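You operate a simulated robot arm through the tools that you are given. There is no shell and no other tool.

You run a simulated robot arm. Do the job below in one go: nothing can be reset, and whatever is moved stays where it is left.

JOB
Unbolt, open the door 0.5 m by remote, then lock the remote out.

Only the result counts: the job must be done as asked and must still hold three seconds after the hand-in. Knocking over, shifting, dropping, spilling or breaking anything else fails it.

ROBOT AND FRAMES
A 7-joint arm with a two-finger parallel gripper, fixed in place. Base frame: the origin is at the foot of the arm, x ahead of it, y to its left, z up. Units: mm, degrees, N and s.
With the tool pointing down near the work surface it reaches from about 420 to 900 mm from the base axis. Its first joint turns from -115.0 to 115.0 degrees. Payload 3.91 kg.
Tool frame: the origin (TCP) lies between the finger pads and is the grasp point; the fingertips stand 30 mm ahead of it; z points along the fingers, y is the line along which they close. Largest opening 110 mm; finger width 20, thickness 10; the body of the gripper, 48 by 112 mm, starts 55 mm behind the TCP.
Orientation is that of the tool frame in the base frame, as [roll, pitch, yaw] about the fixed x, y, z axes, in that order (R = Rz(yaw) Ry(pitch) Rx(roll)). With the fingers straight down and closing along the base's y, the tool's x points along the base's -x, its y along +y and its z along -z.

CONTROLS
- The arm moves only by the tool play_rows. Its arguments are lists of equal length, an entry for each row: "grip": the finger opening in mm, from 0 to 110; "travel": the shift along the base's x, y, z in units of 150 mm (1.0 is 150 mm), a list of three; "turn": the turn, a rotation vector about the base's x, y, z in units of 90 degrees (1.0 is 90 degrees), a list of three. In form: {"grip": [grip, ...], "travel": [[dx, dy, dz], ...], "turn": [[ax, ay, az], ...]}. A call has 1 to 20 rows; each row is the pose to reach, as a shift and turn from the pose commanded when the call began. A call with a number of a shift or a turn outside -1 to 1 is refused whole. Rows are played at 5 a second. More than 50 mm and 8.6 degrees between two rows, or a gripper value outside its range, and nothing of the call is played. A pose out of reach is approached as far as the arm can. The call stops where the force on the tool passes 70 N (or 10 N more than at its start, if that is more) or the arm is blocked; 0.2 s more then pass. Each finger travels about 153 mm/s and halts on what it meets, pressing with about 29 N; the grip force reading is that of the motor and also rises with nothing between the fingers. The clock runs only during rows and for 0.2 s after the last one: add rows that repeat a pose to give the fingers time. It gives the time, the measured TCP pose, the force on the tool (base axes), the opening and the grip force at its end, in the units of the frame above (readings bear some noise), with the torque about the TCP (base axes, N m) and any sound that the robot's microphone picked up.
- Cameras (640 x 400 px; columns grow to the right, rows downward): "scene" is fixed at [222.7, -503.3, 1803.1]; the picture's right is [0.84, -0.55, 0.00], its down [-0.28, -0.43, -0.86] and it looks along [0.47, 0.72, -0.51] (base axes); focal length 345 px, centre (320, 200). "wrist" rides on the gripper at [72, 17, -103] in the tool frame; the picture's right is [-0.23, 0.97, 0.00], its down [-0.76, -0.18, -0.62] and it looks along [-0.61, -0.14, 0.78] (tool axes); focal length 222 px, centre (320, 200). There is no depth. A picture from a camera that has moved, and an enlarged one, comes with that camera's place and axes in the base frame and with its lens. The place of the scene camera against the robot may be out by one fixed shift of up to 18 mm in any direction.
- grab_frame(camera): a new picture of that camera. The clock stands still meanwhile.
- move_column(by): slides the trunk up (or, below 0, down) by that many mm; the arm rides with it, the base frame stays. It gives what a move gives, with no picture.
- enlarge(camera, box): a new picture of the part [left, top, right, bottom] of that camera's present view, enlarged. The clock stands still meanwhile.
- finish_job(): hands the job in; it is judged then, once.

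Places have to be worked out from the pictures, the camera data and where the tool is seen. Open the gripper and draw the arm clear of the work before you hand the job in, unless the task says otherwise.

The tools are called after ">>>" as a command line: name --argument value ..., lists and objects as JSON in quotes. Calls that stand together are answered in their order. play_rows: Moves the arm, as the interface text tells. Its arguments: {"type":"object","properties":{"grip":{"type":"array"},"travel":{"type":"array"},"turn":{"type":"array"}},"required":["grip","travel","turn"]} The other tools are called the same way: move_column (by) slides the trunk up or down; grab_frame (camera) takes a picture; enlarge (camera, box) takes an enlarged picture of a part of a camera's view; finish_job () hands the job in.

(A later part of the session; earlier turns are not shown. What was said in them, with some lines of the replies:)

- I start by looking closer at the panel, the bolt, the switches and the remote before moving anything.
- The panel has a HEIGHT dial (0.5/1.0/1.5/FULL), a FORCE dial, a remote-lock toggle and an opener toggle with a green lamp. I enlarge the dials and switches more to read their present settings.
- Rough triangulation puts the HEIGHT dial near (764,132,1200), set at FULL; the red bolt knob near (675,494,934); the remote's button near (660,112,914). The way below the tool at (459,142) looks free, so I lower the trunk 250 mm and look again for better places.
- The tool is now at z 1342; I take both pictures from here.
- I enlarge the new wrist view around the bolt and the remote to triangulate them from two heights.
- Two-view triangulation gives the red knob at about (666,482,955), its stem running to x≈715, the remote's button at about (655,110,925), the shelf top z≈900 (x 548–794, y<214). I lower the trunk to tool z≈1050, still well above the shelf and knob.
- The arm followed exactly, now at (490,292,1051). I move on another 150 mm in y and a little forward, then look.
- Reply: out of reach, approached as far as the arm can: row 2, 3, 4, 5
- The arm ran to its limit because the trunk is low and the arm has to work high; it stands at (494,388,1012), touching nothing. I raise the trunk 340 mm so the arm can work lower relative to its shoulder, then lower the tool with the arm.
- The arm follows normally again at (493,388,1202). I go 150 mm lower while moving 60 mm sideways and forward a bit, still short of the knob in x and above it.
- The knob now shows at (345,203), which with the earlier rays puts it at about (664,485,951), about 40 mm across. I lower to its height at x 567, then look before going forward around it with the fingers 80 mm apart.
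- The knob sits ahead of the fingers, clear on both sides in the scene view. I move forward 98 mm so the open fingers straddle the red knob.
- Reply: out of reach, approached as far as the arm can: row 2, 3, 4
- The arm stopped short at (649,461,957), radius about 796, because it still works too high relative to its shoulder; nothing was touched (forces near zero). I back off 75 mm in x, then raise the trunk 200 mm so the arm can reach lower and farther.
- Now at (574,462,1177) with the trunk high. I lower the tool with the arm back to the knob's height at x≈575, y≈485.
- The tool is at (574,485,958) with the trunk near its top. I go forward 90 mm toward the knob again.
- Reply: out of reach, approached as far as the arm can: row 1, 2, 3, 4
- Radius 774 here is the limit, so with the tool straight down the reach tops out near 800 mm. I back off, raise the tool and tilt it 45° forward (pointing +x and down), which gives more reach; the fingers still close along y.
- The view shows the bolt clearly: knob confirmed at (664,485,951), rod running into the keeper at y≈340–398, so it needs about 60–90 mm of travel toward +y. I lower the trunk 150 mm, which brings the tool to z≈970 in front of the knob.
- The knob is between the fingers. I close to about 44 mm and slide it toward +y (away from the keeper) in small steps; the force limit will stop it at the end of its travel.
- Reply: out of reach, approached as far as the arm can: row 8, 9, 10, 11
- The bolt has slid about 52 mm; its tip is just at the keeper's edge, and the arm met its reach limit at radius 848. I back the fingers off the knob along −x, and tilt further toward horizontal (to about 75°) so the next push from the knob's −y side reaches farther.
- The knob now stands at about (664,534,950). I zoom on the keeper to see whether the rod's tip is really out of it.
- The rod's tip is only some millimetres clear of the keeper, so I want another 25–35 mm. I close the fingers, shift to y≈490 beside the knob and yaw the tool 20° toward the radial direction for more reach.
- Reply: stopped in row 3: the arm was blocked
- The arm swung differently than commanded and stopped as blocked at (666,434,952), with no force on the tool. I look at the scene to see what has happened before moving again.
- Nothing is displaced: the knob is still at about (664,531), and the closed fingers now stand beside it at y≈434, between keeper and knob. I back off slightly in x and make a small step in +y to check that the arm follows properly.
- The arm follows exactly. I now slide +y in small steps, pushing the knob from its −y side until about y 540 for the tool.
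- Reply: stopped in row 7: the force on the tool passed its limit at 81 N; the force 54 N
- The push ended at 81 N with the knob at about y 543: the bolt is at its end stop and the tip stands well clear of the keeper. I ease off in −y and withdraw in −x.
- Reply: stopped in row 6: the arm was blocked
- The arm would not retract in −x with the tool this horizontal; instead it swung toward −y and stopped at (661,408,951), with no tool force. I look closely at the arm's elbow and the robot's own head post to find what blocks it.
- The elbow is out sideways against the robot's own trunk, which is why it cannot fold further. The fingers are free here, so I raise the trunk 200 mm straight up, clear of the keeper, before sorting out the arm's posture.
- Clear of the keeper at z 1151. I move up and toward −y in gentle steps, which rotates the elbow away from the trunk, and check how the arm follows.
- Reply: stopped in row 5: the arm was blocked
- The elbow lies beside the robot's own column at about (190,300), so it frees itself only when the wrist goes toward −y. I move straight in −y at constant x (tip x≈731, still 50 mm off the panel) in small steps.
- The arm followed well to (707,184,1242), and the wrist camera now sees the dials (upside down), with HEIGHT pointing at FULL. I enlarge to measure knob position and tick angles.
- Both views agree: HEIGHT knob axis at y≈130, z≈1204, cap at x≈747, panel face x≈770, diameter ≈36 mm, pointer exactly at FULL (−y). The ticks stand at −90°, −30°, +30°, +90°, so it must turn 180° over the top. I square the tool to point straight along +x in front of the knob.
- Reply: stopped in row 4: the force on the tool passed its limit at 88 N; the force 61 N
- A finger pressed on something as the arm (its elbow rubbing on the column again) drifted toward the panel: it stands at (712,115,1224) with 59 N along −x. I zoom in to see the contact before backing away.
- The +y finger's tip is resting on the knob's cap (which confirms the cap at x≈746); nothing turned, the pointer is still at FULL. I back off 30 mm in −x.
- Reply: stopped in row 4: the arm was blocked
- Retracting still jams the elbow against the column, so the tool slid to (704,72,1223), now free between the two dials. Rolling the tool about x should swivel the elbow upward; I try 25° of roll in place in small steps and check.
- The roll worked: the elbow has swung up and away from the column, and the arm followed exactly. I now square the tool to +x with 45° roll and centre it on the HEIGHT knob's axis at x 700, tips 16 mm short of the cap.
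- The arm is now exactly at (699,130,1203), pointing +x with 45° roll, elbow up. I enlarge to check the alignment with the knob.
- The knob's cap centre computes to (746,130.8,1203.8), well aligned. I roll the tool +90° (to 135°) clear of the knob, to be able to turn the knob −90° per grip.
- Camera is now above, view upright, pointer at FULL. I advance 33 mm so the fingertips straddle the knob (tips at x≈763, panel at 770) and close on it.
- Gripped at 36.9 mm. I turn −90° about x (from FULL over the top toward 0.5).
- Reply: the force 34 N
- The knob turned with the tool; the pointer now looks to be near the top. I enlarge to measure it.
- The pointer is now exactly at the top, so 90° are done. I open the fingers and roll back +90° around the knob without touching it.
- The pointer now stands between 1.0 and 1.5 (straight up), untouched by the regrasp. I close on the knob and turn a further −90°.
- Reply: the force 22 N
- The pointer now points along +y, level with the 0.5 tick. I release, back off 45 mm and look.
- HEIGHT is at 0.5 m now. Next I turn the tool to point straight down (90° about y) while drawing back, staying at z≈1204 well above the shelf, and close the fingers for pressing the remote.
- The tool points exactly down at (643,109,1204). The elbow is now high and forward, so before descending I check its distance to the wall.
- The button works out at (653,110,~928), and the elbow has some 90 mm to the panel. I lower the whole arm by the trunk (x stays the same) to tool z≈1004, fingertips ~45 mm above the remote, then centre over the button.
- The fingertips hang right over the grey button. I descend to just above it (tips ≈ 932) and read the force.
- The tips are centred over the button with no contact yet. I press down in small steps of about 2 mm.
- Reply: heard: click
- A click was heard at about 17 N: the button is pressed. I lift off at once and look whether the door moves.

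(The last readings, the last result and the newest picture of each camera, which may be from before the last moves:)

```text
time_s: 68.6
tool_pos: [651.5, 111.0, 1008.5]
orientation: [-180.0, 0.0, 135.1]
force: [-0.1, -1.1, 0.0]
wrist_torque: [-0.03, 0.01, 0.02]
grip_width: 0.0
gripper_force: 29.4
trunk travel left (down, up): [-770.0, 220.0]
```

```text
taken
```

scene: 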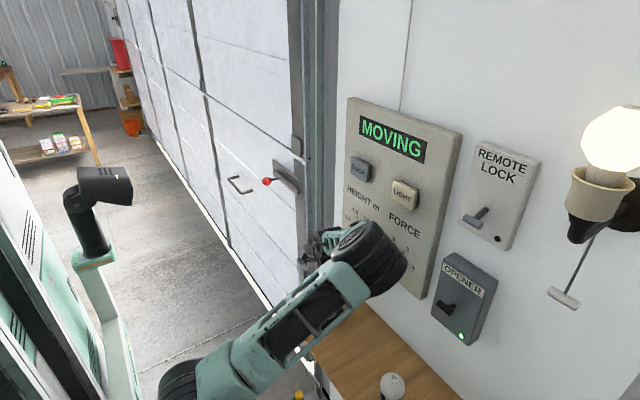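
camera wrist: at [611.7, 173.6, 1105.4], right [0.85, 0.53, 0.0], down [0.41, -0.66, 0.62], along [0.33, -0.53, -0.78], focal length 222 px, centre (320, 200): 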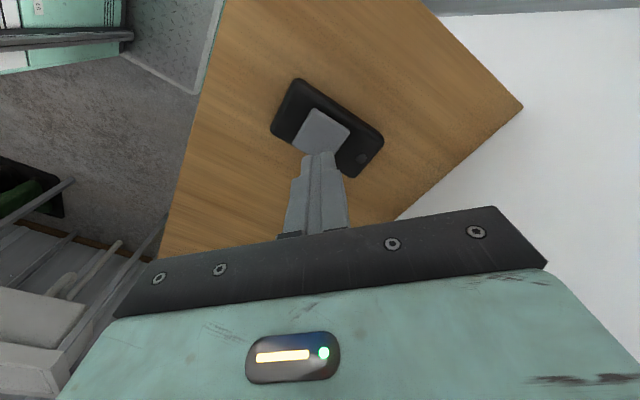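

The panel shows MOVING and the door is rising. I hold still for 3 s and watch.

>>> play_rows --grip '[0, 0, 0, 0, 0, 0, 0, 0, 0, 0, 0, 0, 0, 0, 0]' --travel '[[0, 0, 0], [0, 0, 0], [0, 0, 0], [0, 0, 0], [0, 0, 0], [0, 0, 0], [0, 0, 0], [0, 0, 0], [0, 0, 0], [0, 0, 0], [0, 0, 0], [0, 0, 0], [0, 0, 0], [0, 0, 0], [0, 0, 0]]' --turn '[[0, 0, 0], [0, 0, 0], [0, 0, 0], [0, 0, 0], [0, 0, 0], [0, 0, 0], [0, 0, 0], [0, 0, 0], [0, 0, 0], [0, 0, 0], [0, 0, 0], [0, 0, 0], [0, 0, 0], [0, 0, 0], [0, 0, 0]]'

>>> grab_frame --camera "scene"

```text
time_s: 71.8
tool_pos: [651.2, 111.0, 1009.4]
orientation: [-179.9, 0.0, 135.0]
force: [0.6, 0.2, -0.7]
wrist_torque: [0.0, 0.03, -0.01]
grip_width: 0.1
gripper_force: 29.4
trunk travel left (down, up): [-770.0, 220.0]
```

```text
taken
```

scene: 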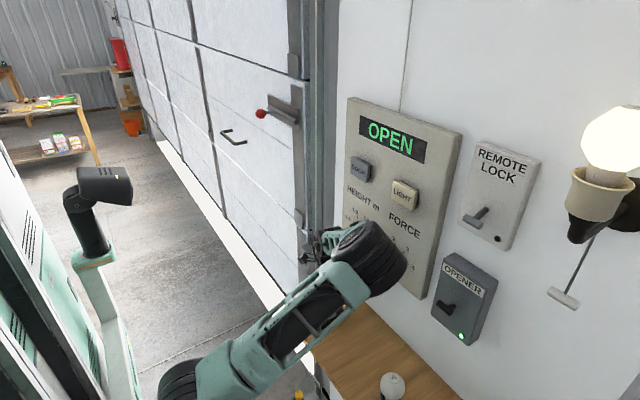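

The door has stopped and the panel reads OPEN; the bolt knob has risen by about 0.5 m. Next is the REMOTE LOCK switch (lever now down, at about (730,-223,1438)). I raise the trunk 215 mm, clear of the shelf.

>>> move_column --by 215

>>> grab_frame --camera "scene"

```text
time_s: 74.1
tool_pos: [650.9, 112.4, 1223.9]
orientation: [-179.9, 0.1, 135.1]
force: [0.3, -0.9, 0.3]
wrist_torque: [-0.02, -0.02, 0.02]
grip_width: 0.0
gripper_force: 29.6
trunk travel left (down, up): [-985.0, 5.0]
```

```text
taken
```

scene: 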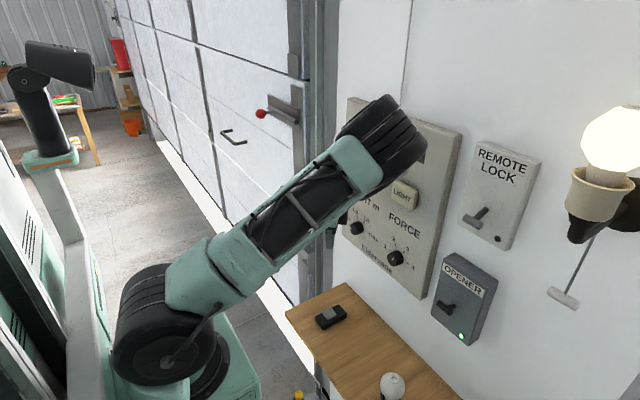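

Now I turn the tool back to point along +x (−90° about y), with the tool staying near x 640, well off the panel.

>>> play_rows --grip '[0, 0, 0, 0, 0, 0, 0, 0, 0, 0, 0, 0, 0]' --travel '[[-0.03, 0, 0], [-0.06, 0, 0], [-0.08, 0, 0], [-0.1, 0, 0], [-0.1, 0, 0], [-0.1, 0, 0], [-0.1, 0, 0], [-0.1, 0, 0], [-0.1, 0, 0], [-0.1, 0, 0], [-0.1, 0, 0], [-0.1, 0, 0], [-0.1, 0, 0]]' --turn '[[0, -0.085, 0], [0, -0.17, 0], [0, -0.255, 0], [0, -0.34, 0], [0, -0.425, 0], [0, -0.51, 0], [0, -0.595, 0], [0, -0.68, 0], [0, -0.765, 0], [0, -0.85, 0], [0, -0.93, 0], [0, -1.0, 0], [0, -1.0, 0]]'

>>> grab_frame --camera "scene"

>>> grab_frame --camera "wrist"

```text
time_s: 76.9
tool_pos: [635.6, 111.9, 1223.7]
orientation: [90.0, 45.1, 89.9]
force: [-0.3, 0.4, 0.1]
wrist_torque: [0.04, 0.01, -0.02]
grip_width: 0.1
gripper_force: 28.9
trunk travel left (down, up): [-985.0, 5.0]
```

```text
taken
```

scene: 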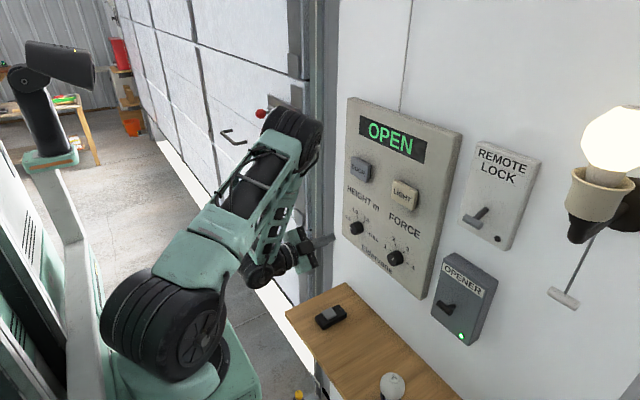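

```text
taken
camera wrist: at [532.3, 175.6, 1184.2], right [0.0, 0.53, 0.85], down [-0.62, -0.66, 0.41], along [0.78, -0.53, 0.33], focal length 222 px, centre (320, 200)
```

wrist: 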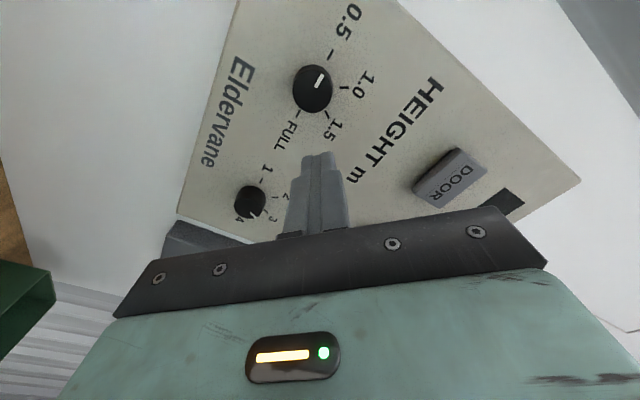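

Posture is good, tool at (636,112,1224) pointing +x. I move toward −y and up in steps, keeping x at about 630 away from the panel.

>>> play_rows --grip '[0, 0, 0, 0, 0, 0]' --travel '[[0, -0.2, 0.12], [0, -0.4, 0.24], [0, -0.6, 0.36], [0, -0.8, 0.48], [0, -1.0, 0.6], [0, -1.0, 0.6]]' --turn '[[0, 0, 0], [0, 0, 0], [0, 0, 0], [0, 0, 0], [0, 0, 0], [0, 0, 0]]'

>>> grab_frame --camera "scene"

```text
time_s: 78.3
tool_pos: [668.7, -26.5, 1299.7]
orientation: [90.1, 45.1, 89.9]
force: [-0.1, -0.4, 0.8]
wrist_torque: [0.0, 0.01, -0.01]
grip_width: 0.1
gripper_force: 28.5
out of reach, approached as far as the arm can: row 4, 5, 6
trunk travel left (down, up): [-985.0, 5.0]
```

```text
taken
```

scene: 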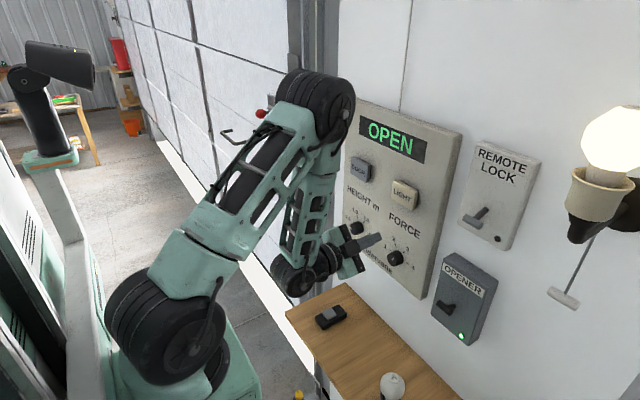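

The arm is folded to its inner limit here (tool at (669,-27,1300)). Lowering the trunk puts the shoulder below the wrist and gives more room; I lower it 185 mm, then raise the tool with the arm.

>>> move_column --by -185

>>> play_rows --grip '[0, 0, 0, 0, 0, 0]' --travel '[[0, 0, 0.2], [0, 0, 0.4], [0, 0, 0.6], [0, 0, 0.8], [0, 0, 1.0], [0, 0, 1.0]]' --turn '[[0, 0, 0], [0, 0, 0], [0, 0, 0], [0, 0, 0], [0, 0, 0], [0, 0, 0]]'

>>> grab_frame --camera "scene"

```text
time_s: 80.3
tool_pos: [667.0, -25.7, 1114.0]
orientation: [90.0, 45.0, 89.8]
force: [0.5, 0.8, 0.1]
wrist_torque: [0.0, 0.02, 0.01]
grip_width: 0.1
gripper_force: 28.9
trunk travel left (down, up): [-800.0, 190.0]
```

```text
time_s: 81.7
tool_pos: [685.9, -19.3, 1268.9]
orientation: [90.2, 45.2, 89.9]
force: [-0.1, 0.1, 0.1]
wrist_torque: [-0.02, 0.0, 0.02]
grip_width: 0.2
gripper_force: 29.4
out of reach, approached as far as the arm can: row 1, 2, 3, 4, 5, 6
trunk travel left (down, up): [-800.0, 190.0]
```

```text
taken
```

scene: 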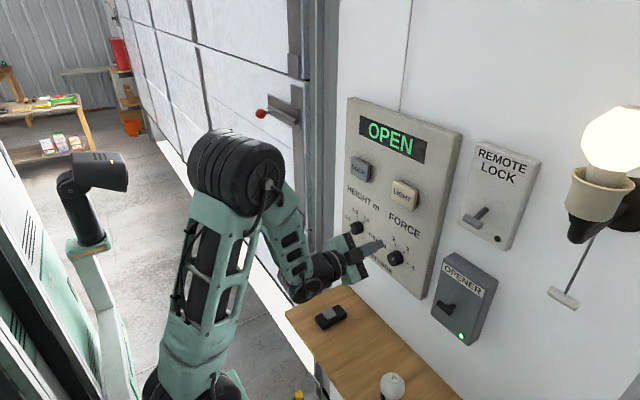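

The arm now follows along its inner limit at (686,-19,1269), tip x≈716, clear of everything. Going higher and farther to −y moves the wrist away from the shoulder, so I continue up and −y while drawing x back a little.

>>> play_rows --grip '[0, 0, 0, 0, 0, 0]' --travel '[[-0.02, -0.2, 0.12], [-0.05, -0.4, 0.25], [-0.1, -0.6, 0.4], [-0.15, -0.75, 0.6], [-0.2, -0.9, 0.8], [-0.2, -0.9, 0.8]]' --turn '[[0, 0, 0], [0, 0, 0], [0, 0, 0], [0, 0, 0], [0, 0, 0], [0, 0, 0]]'

>>> grab_frame --camera "scene"

>>> grab_frame --camera "wrist"

```text
time_s: 83.1
tool_pos: [654.0, -155.2, 1387.4]
orientation: [90.1, 45.1, 89.8]
force: [0.1, -0.5, 0.1]
wrist_torque: [0.02, 0.01, -0.02]
grip_width: 0.1
gripper_force: 28.9
out of reach, approached as far as the arm can: row 1, 2, 3, 4
trunk travel left (down, up): [-800.0, 190.0]
```

```text
taken
```

scene: 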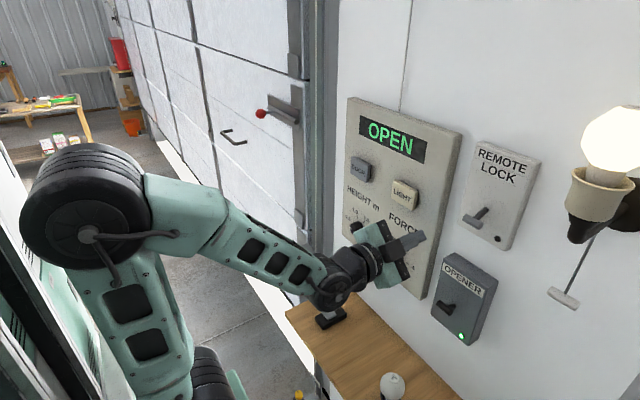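

```text
taken
camera wrist: at [550.8, -91.1, 1348.0], right [0.0, 0.53, 0.85], down [-0.62, -0.66, 0.41], along [0.78, -0.53, 0.33], focal length 222 px, centre (320, 200)
```

wrist: 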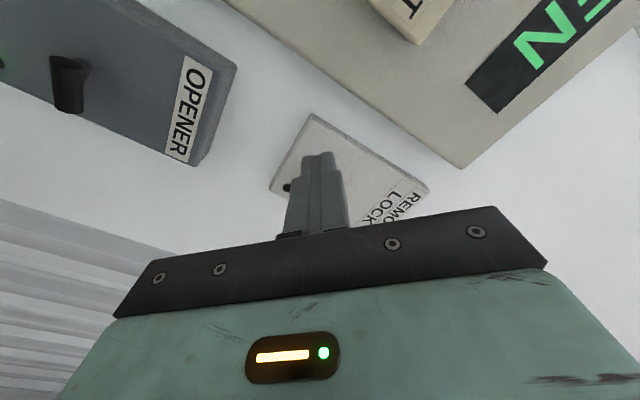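

The arm freed itself: (654,-155,1387) as commanded. I roll +45° so the closed fingers are square and the camera looks from the +y side at the lock switch.

>>> play_rows --grip '[0, 0, 0, 0, 0, 0, 0]' --travel '[[0, 0, 0], [0, 0, 0], [0, 0, 0], [0, 0, 0], [0, 0, 0], [0, 0, 0], [0, 0, 0]]' --turn '[[0.085, 0, 0], [0.17, 0, 0], [0.255, 0, 0], [0.34, 0, 0], [0.425, 0, 0], [0.5, 0, 0], [0.5, 0, 0]]'

>>> grab_frame --camera "wrist"

>>> grab_frame --camera "scene"

```text
time_s: 84.7
tool_pos: [654.7, -154.3, 1387.8]
orientation: [90.1, 0.0, 90.0]
force: [0.1, 0.8, 0.3]
wrist_torque: [0.01, 0.0, -0.01]
grip_width: 0.1
gripper_force: 29.1
trunk travel left (down, up): [-800.0, 190.0]
```

```text
taken
camera wrist: at [551.0, -81.0, 1403.7], right [0.0, -0.23, 0.97], down [-0.62, -0.76, -0.18], along [0.78, -0.61, -0.14], focal length 222 px, centre (320, 200)
```

wrist: 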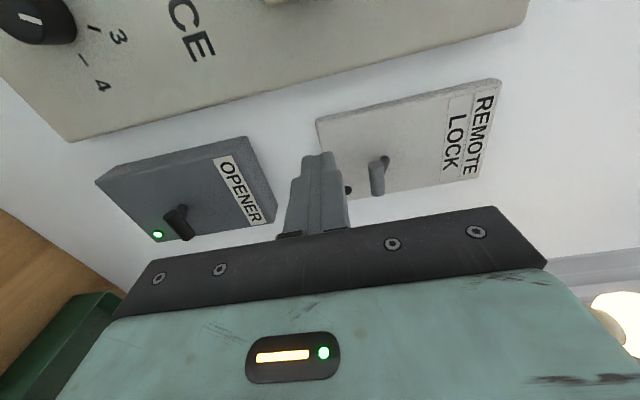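

```text
taken
```

scene: 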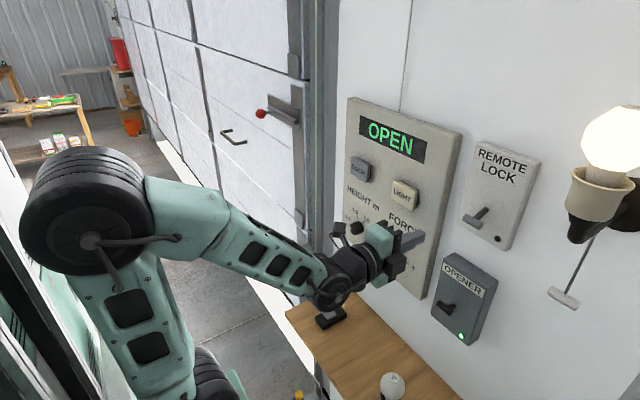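

The lock switch is well in view. I enlarge it to locate lever, box face and lamp.

>>> enlarge --camera "wrist" --box '[300, 70, 520, 220]'

>>> enlarge --camera "wrist" --box '[90, 120, 290, 250]'

```text
2.67 times, centred on (410, 145) of wrist
camera zoom: at [551.0, -81.0, 1403.7], right [0.0, -0.23, 0.97], down [-0.62, -0.76, -0.18], along [0.78, -0.61, -0.14], focal length 592 px, centre (80, 347)
```

zoom: 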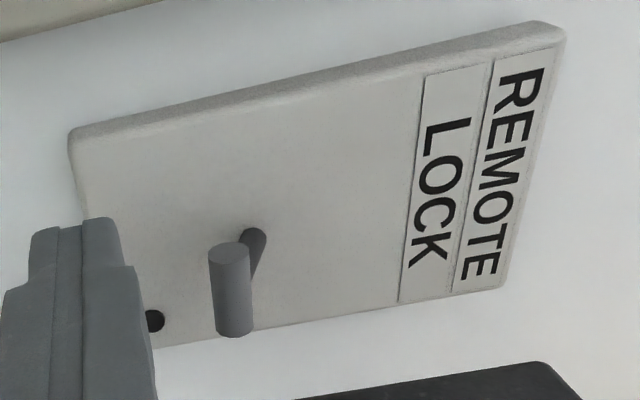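

```text
3.08 times, centred on (190, 185) of wrist
camera zoom: at [551.0, -81.0, 1403.7], right [0.0, -0.23, 0.97], down [-0.62, -0.76, -0.18], along [0.78, -0.61, -0.14], focal length 684 px, centre (720, 246)
```

zoom: 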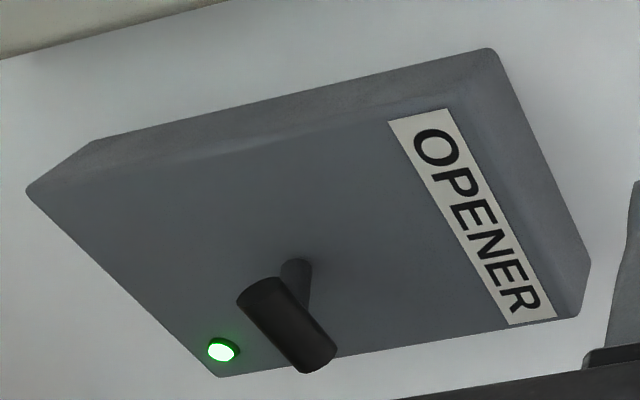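

Both cameras agree: lever root at (776,-217,1448) and its cross-bar at (742,-216,1431), i.e. tilted down with the lamp dark; OPENER's lever is up and lit, so up means on. I go below the bar: first to (655,-216,1395), then forward so the closed fingertips reach x≈748.

>>> play_rows --grip '[0, 0, 0, 0, 0, 0]' --travel '[[0, -0.2, 0.03], [0, -0.413, 0.04], [0.15, -0.413, 0.04], [0.3, -0.413, 0.04], [0.425, -0.413, 0.04], [0.425, -0.413, 0.04]]' --turn '[[0, 0, 0], [0, 0, 0], [0, 0, 0], [0, 0, 0], [0, 0, 0], [0, 0, 0]]'

>>> grab_frame --camera "wrist"

>>> enlarge --camera "scene" --box '[380, 120, 580, 280]'

```text
time_s: 86.1
tool_pos: [718.5, -216.7, 1393.3]
orientation: [90.1, 0.0, 89.9]
force: [0.2, 0.5, 0.6]
wrist_torque: [0.04, -0.02, -0.01]
grip_width: 0.0
gripper_force: 29.6
trunk travel left (down, up): [-800.0, 190.0]
```

```text
taken
camera wrist: at [615.1, -142.9, 1409.3], right [0.0, -0.23, 0.97], down [-0.62, -0.76, -0.18], along [0.78, -0.61, -0.14], focal length 222 px, centre (320, 200)
```

wrist: 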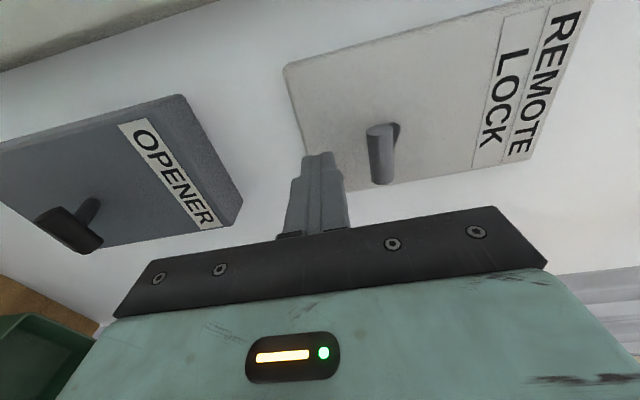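

```text
2.50 times, centred on (480, 200) of scene
camera zoom: at [222.7, -503.3, 1803.1], right [0.84, -0.55, 0.0], down [-0.28, -0.43, -0.86], along [0.47, 0.72, -0.51], focal length 863 px, centre (-80, 200)
```

zoom: 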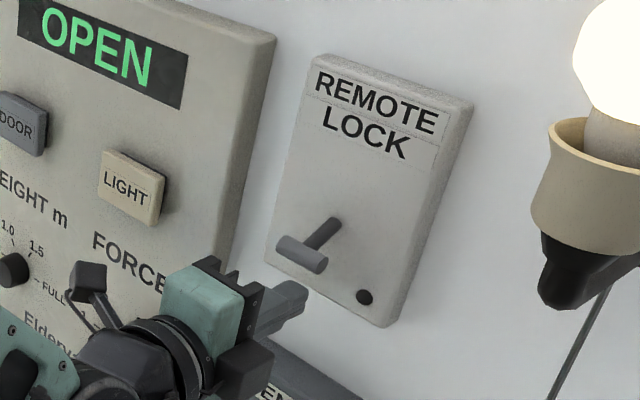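

The fingertip stands right under the cross-bar. I lift in small steps to push the lever up; the force limit guards it.

>>> play_rows --grip '[0, 0, 0, 0, 0, 0, 0, 0, 0, 0]' --travel '[[0, 0, 0.06], [0, 0, 0.12], [0, 0, 0.16], [0, 0, 0.2], [0, 0, 0.24], [0, 0, 0.28], [0, 0, 0.31], [0, 0, 0.34], [0, 0, 0.36], [0, 0, 0.36]]' --turn '[[0, 0, 0], [0, 0, 0], [0, 0, 0], [0, 0, 0], [0, 0, 0], [0, 0, 0], [0, 0, 0], [0, 0, 0], [0, 0, 0], [0, 0, 0]]'

>>> grab_frame --camera "wrist"

>>> enlarge --camera "scene" --box '[380, 120, 580, 280]'

```text
time_s: 88.3
tool_pos: [720.3, -215.3, 1446.7]
orientation: [90.1, 0.1, 90.0]
force: [0.0, 0.1, 0.0]
wrist_torque: [0.02, 0.02, -0.05]
grip_width: 0.0
gripper_force: 28.8
trunk travel left (down, up): [-800.0, 190.0]
```

```text
taken
camera wrist: at [614.5, -143.4, 1463.6], right [0.0, -0.23, 0.97], down [-0.62, -0.76, -0.18], along [0.78, -0.61, -0.14], focal length 222 px, centre (320, 200)
```

wrist: 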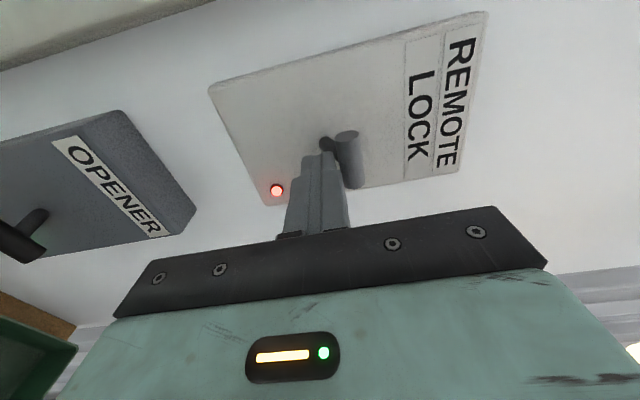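

```text
2.50 times, centred on (480, 200) of scene
camera zoom: at [222.7, -503.3, 1803.1], right [0.84, -0.55, 0.0], down [-0.28, -0.43, -0.86], along [0.47, 0.72, -0.51], focal length 863 px, centre (-80, 200)
```

zoom: 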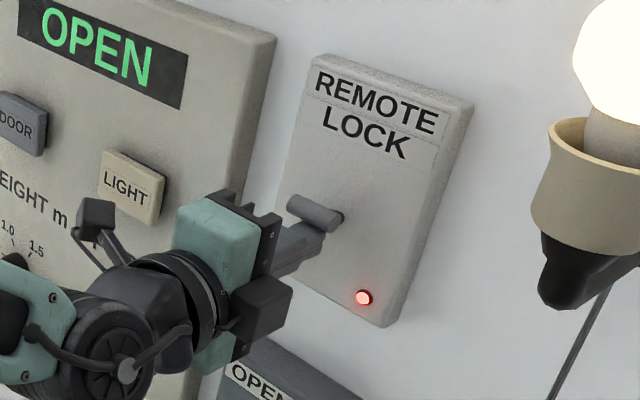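

The lever flipped up and the red lock lamp is lit, with no force left on the tool. I lower 12 mm away from the lever, withdraw in −x, and then open the gripper.

>>> play_rows --grip '[0, 0, 0, 0, 0, 30, 60, 60]' --travel '[[0, 0, -0.06], [-0.1, 0, -0.08], [-0.3, 0, -0.08], [-0.5, 0, -0.08], [-0.6, 0, -0.08], [-0.65, 0, -0.08], [-0.65, 0, -0.08], [-0.65, 0, -0.08]]' --turn '[[0, 0, 0], [0, 0, 0], [0, 0, 0], [0, 0, 0], [0, 0, 0], [0, 0, 0], [0, 0, 0], [0, 0, 0]]'

>>> grab_frame --camera "scene"

>>> enlarge --camera "scene" --box '[280, 90, 560, 350]'

```text
time_s: 90.1
tool_pos: [620.9, -216.3, 1435.5]
orientation: [90.1, 0.0, 89.9]
force: [-0.1, 0.1, 0.0]
wrist_torque: [0.03, 0.02, 0.0]
grip_width: 60.1
gripper_force: 0.0
trunk travel left (down, up): [-800.0, 190.0]
```

```text
taken
```

scene: 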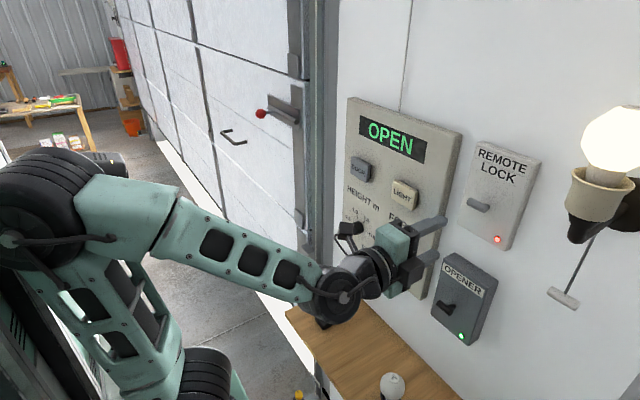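

```text
1.54 times, centred on (420, 220) of scene
camera zoom: at [222.7, -503.3, 1803.1], right [0.84, -0.55, 0.0], down [-0.28, -0.43, -0.86], along [0.47, 0.72, -0.51], focal length 531 px, centre (166, 169)
```

zoom: 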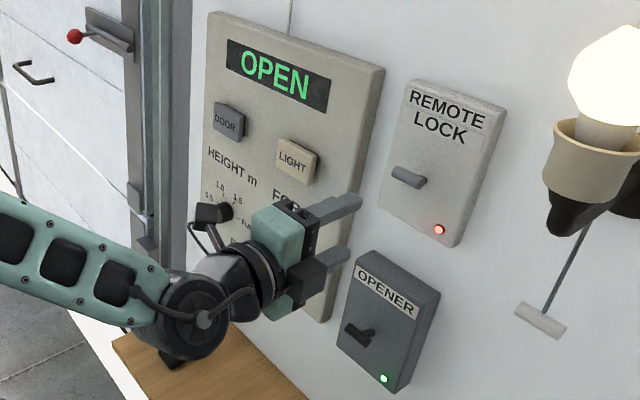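

The lock lamp is red, the panel reads OPEN, and the arm is off the switches. I draw it back and up a little more with the gripper open and take a last check of everything.

>>> play_rows --grip '[80, 100, 110, 110, 110]' --travel '[[-0.1, 0.05, 0.12], [-0.2, 0.1, 0.24], [-0.3, 0.15, 0.36], [-0.4, 0.2, 0.5], [-0.4, 0.2, 0.5]]' --turn '[[0, 0, 0], [0, 0, 0], [0, 0, 0], [0, 0, 0], [0, 0, 0]]'

>>> grab_frame --camera "scene"

>>> enlarge --camera "scene" --box '[210, 80, 350, 290]'

>>> grab_frame --camera "wrist"

```text
time_s: 91.3
tool_pos: [620.5, -215.5, 1436.8]
orientation: [90.1, 0.1, 90.0]
force: [0.1, 0.9, 0.1]
wrist_torque: [0.02, -0.02, 0.01]
grip_width: 109.9
gripper_force: 0.2
out of reach, approached as far as the arm can: row 1, 2, 3, 4, 5
trunk travel left (down, up): [-800.0, 190.0]
```

```text
taken
```

scene: 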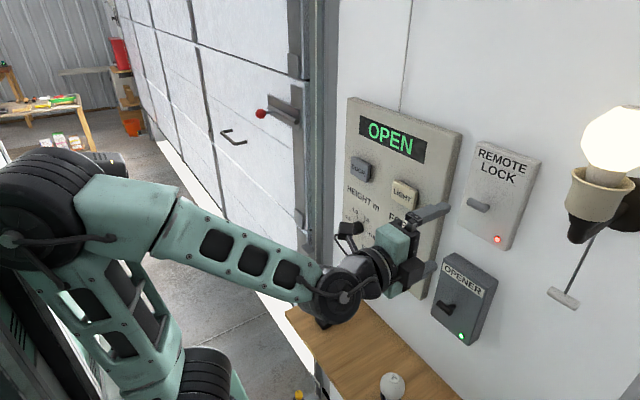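

```text
1.90 times, centred on (280, 185) of scene
camera zoom: at [222.7, -503.3, 1803.1], right [0.84, -0.55, 0.0], down [-0.28, -0.43, -0.86], along [0.47, 0.72, -0.51], focal length 658 px, centre (396, 229)
```

zoom: 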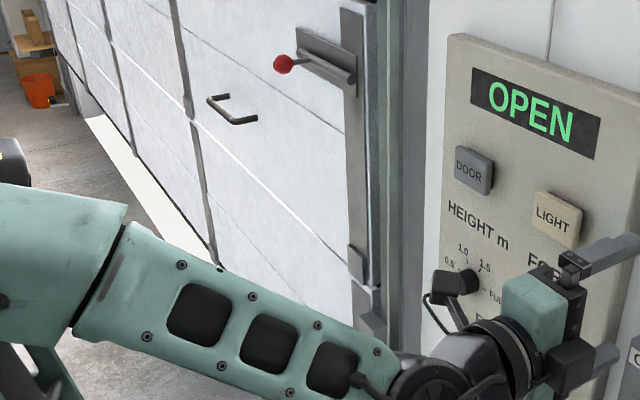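

```text
taken
camera wrist: at [517.3, -142.8, 1451.8], right [0.0, -0.23, 0.97], down [-0.62, -0.76, -0.18], along [0.78, -0.61, -0.14], focal length 222 px, centre (320, 200)
```

wrist: 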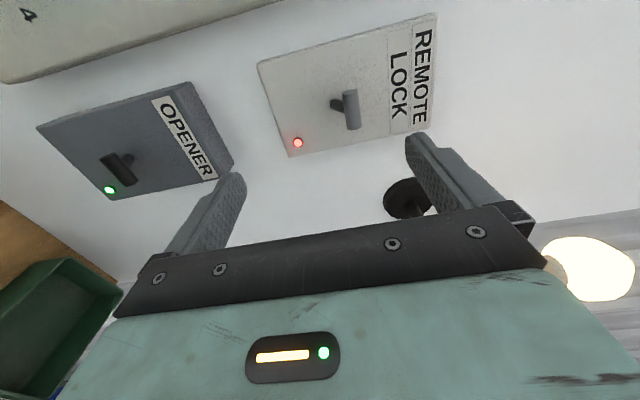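

All is as wanted: bolt withdrawn, door up, lock lamp red; the arm is just at its inner fold limit, fingertips 90 mm from the lever. I swing the hand 45° down about its wrist so the fingers move further away from the wall.

>>> play_rows --grip '[110, 110, 110, 110, 110, 110, 110]' --travel '[[-0.011, 0, -0.167], [-0.044, 0, -0.331], [-0.097, 0, -0.49], [-0.171, 0, -0.64], [-0.265, 0, -0.779], [-0.375, 0, -0.905], [-0.375, 0, -0.905]]' --turn '[[0, 0.083, 0], [0, 0.167, 0], [0, 0.25, 0], [0, 0.333, 0], [0, 0.417, 0], [0, 0.5, 0], [0, 0.5, 0]]'

>>> grab_frame --camera "scene"

>>> grab_frame --camera "wrist"

```text
time_s: 92.9
tool_pos: [569.3, -229.0, 1267.3]
orientation: [134.8, 0.1, 90.3]
force: [1.3, 0.3, 0.0]
wrist_torque: [0.0, 0.02, -0.02]
grip_width: 109.8
gripper_force: 0.0
out of reach, approached as far as the arm can: row 5, 6, 7
trunk travel left (down, up): [-800.0, 190.0]
```

```text
taken
```

scene: 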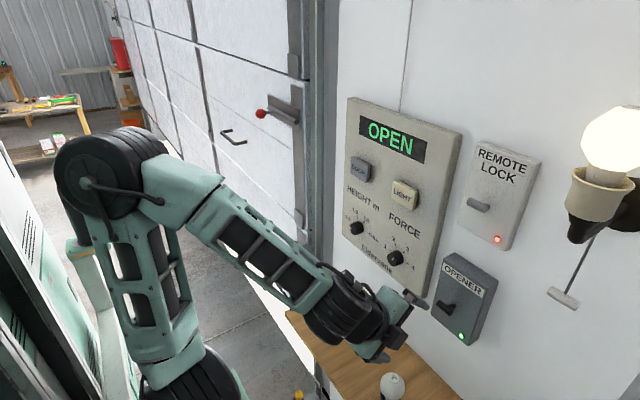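

```text
taken
camera wrist: at [507.3, -155.9, 1351.4], right [0.69, -0.22, 0.69], down [-0.56, -0.76, 0.32], along [0.46, -0.61, -0.65], focal length 222 px, centre (320, 200)
```

wrist: 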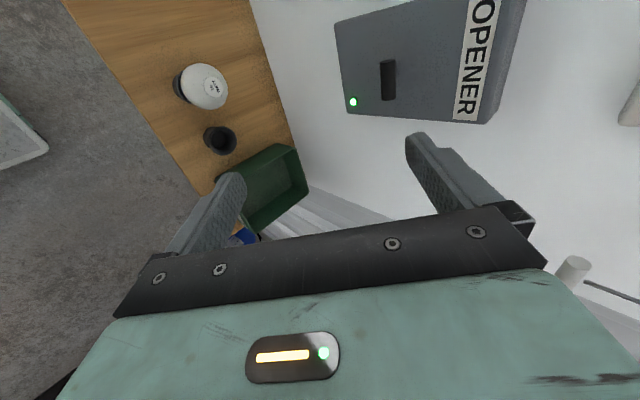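

The hand is open and well clear (tool at (569,-229,1267)), the panel reads OPEN at the 0.5 m setting, the bolt is drawn, and the remote-lock lamp stays red. I hand the job in.

>>> finish_job

```text
The job is handed in.
```

I unbolted the door, opened it about 0.5 m with the remote, and then locked the remote out. The job is handed in, but I got no verdict back.

- **Bolt:** I slid it toward +y to its end stop, with its tip clear of the keeper.
- **Opening height:** I turned the HEIGHT dial from FULL to 0.5 before using the remote.
- **Door:** one press of the remote's button gave a click. The panel read MOVING and then OPEN, and the bolt knob rose by about 0.5 m on the camera.
- **Remote lock:** I pushed the switch lever up and its red lamp lit. The panel still read OPEN afterwards.

**Contacts:** while lining up on the dial, a finger pressed on the HEIGHT knob's cap until the force stop at 88 N. The pointer did not turn. The arm's elbow also seemed to jam against the robot's own trunk several times. I saw nothing moved or knocked over, though the remote was hidden from both cameras in the last pictures.

The gripper is open and the arm is drawn back from the wall, its nearest fingertip more than 100 mm from the switches.
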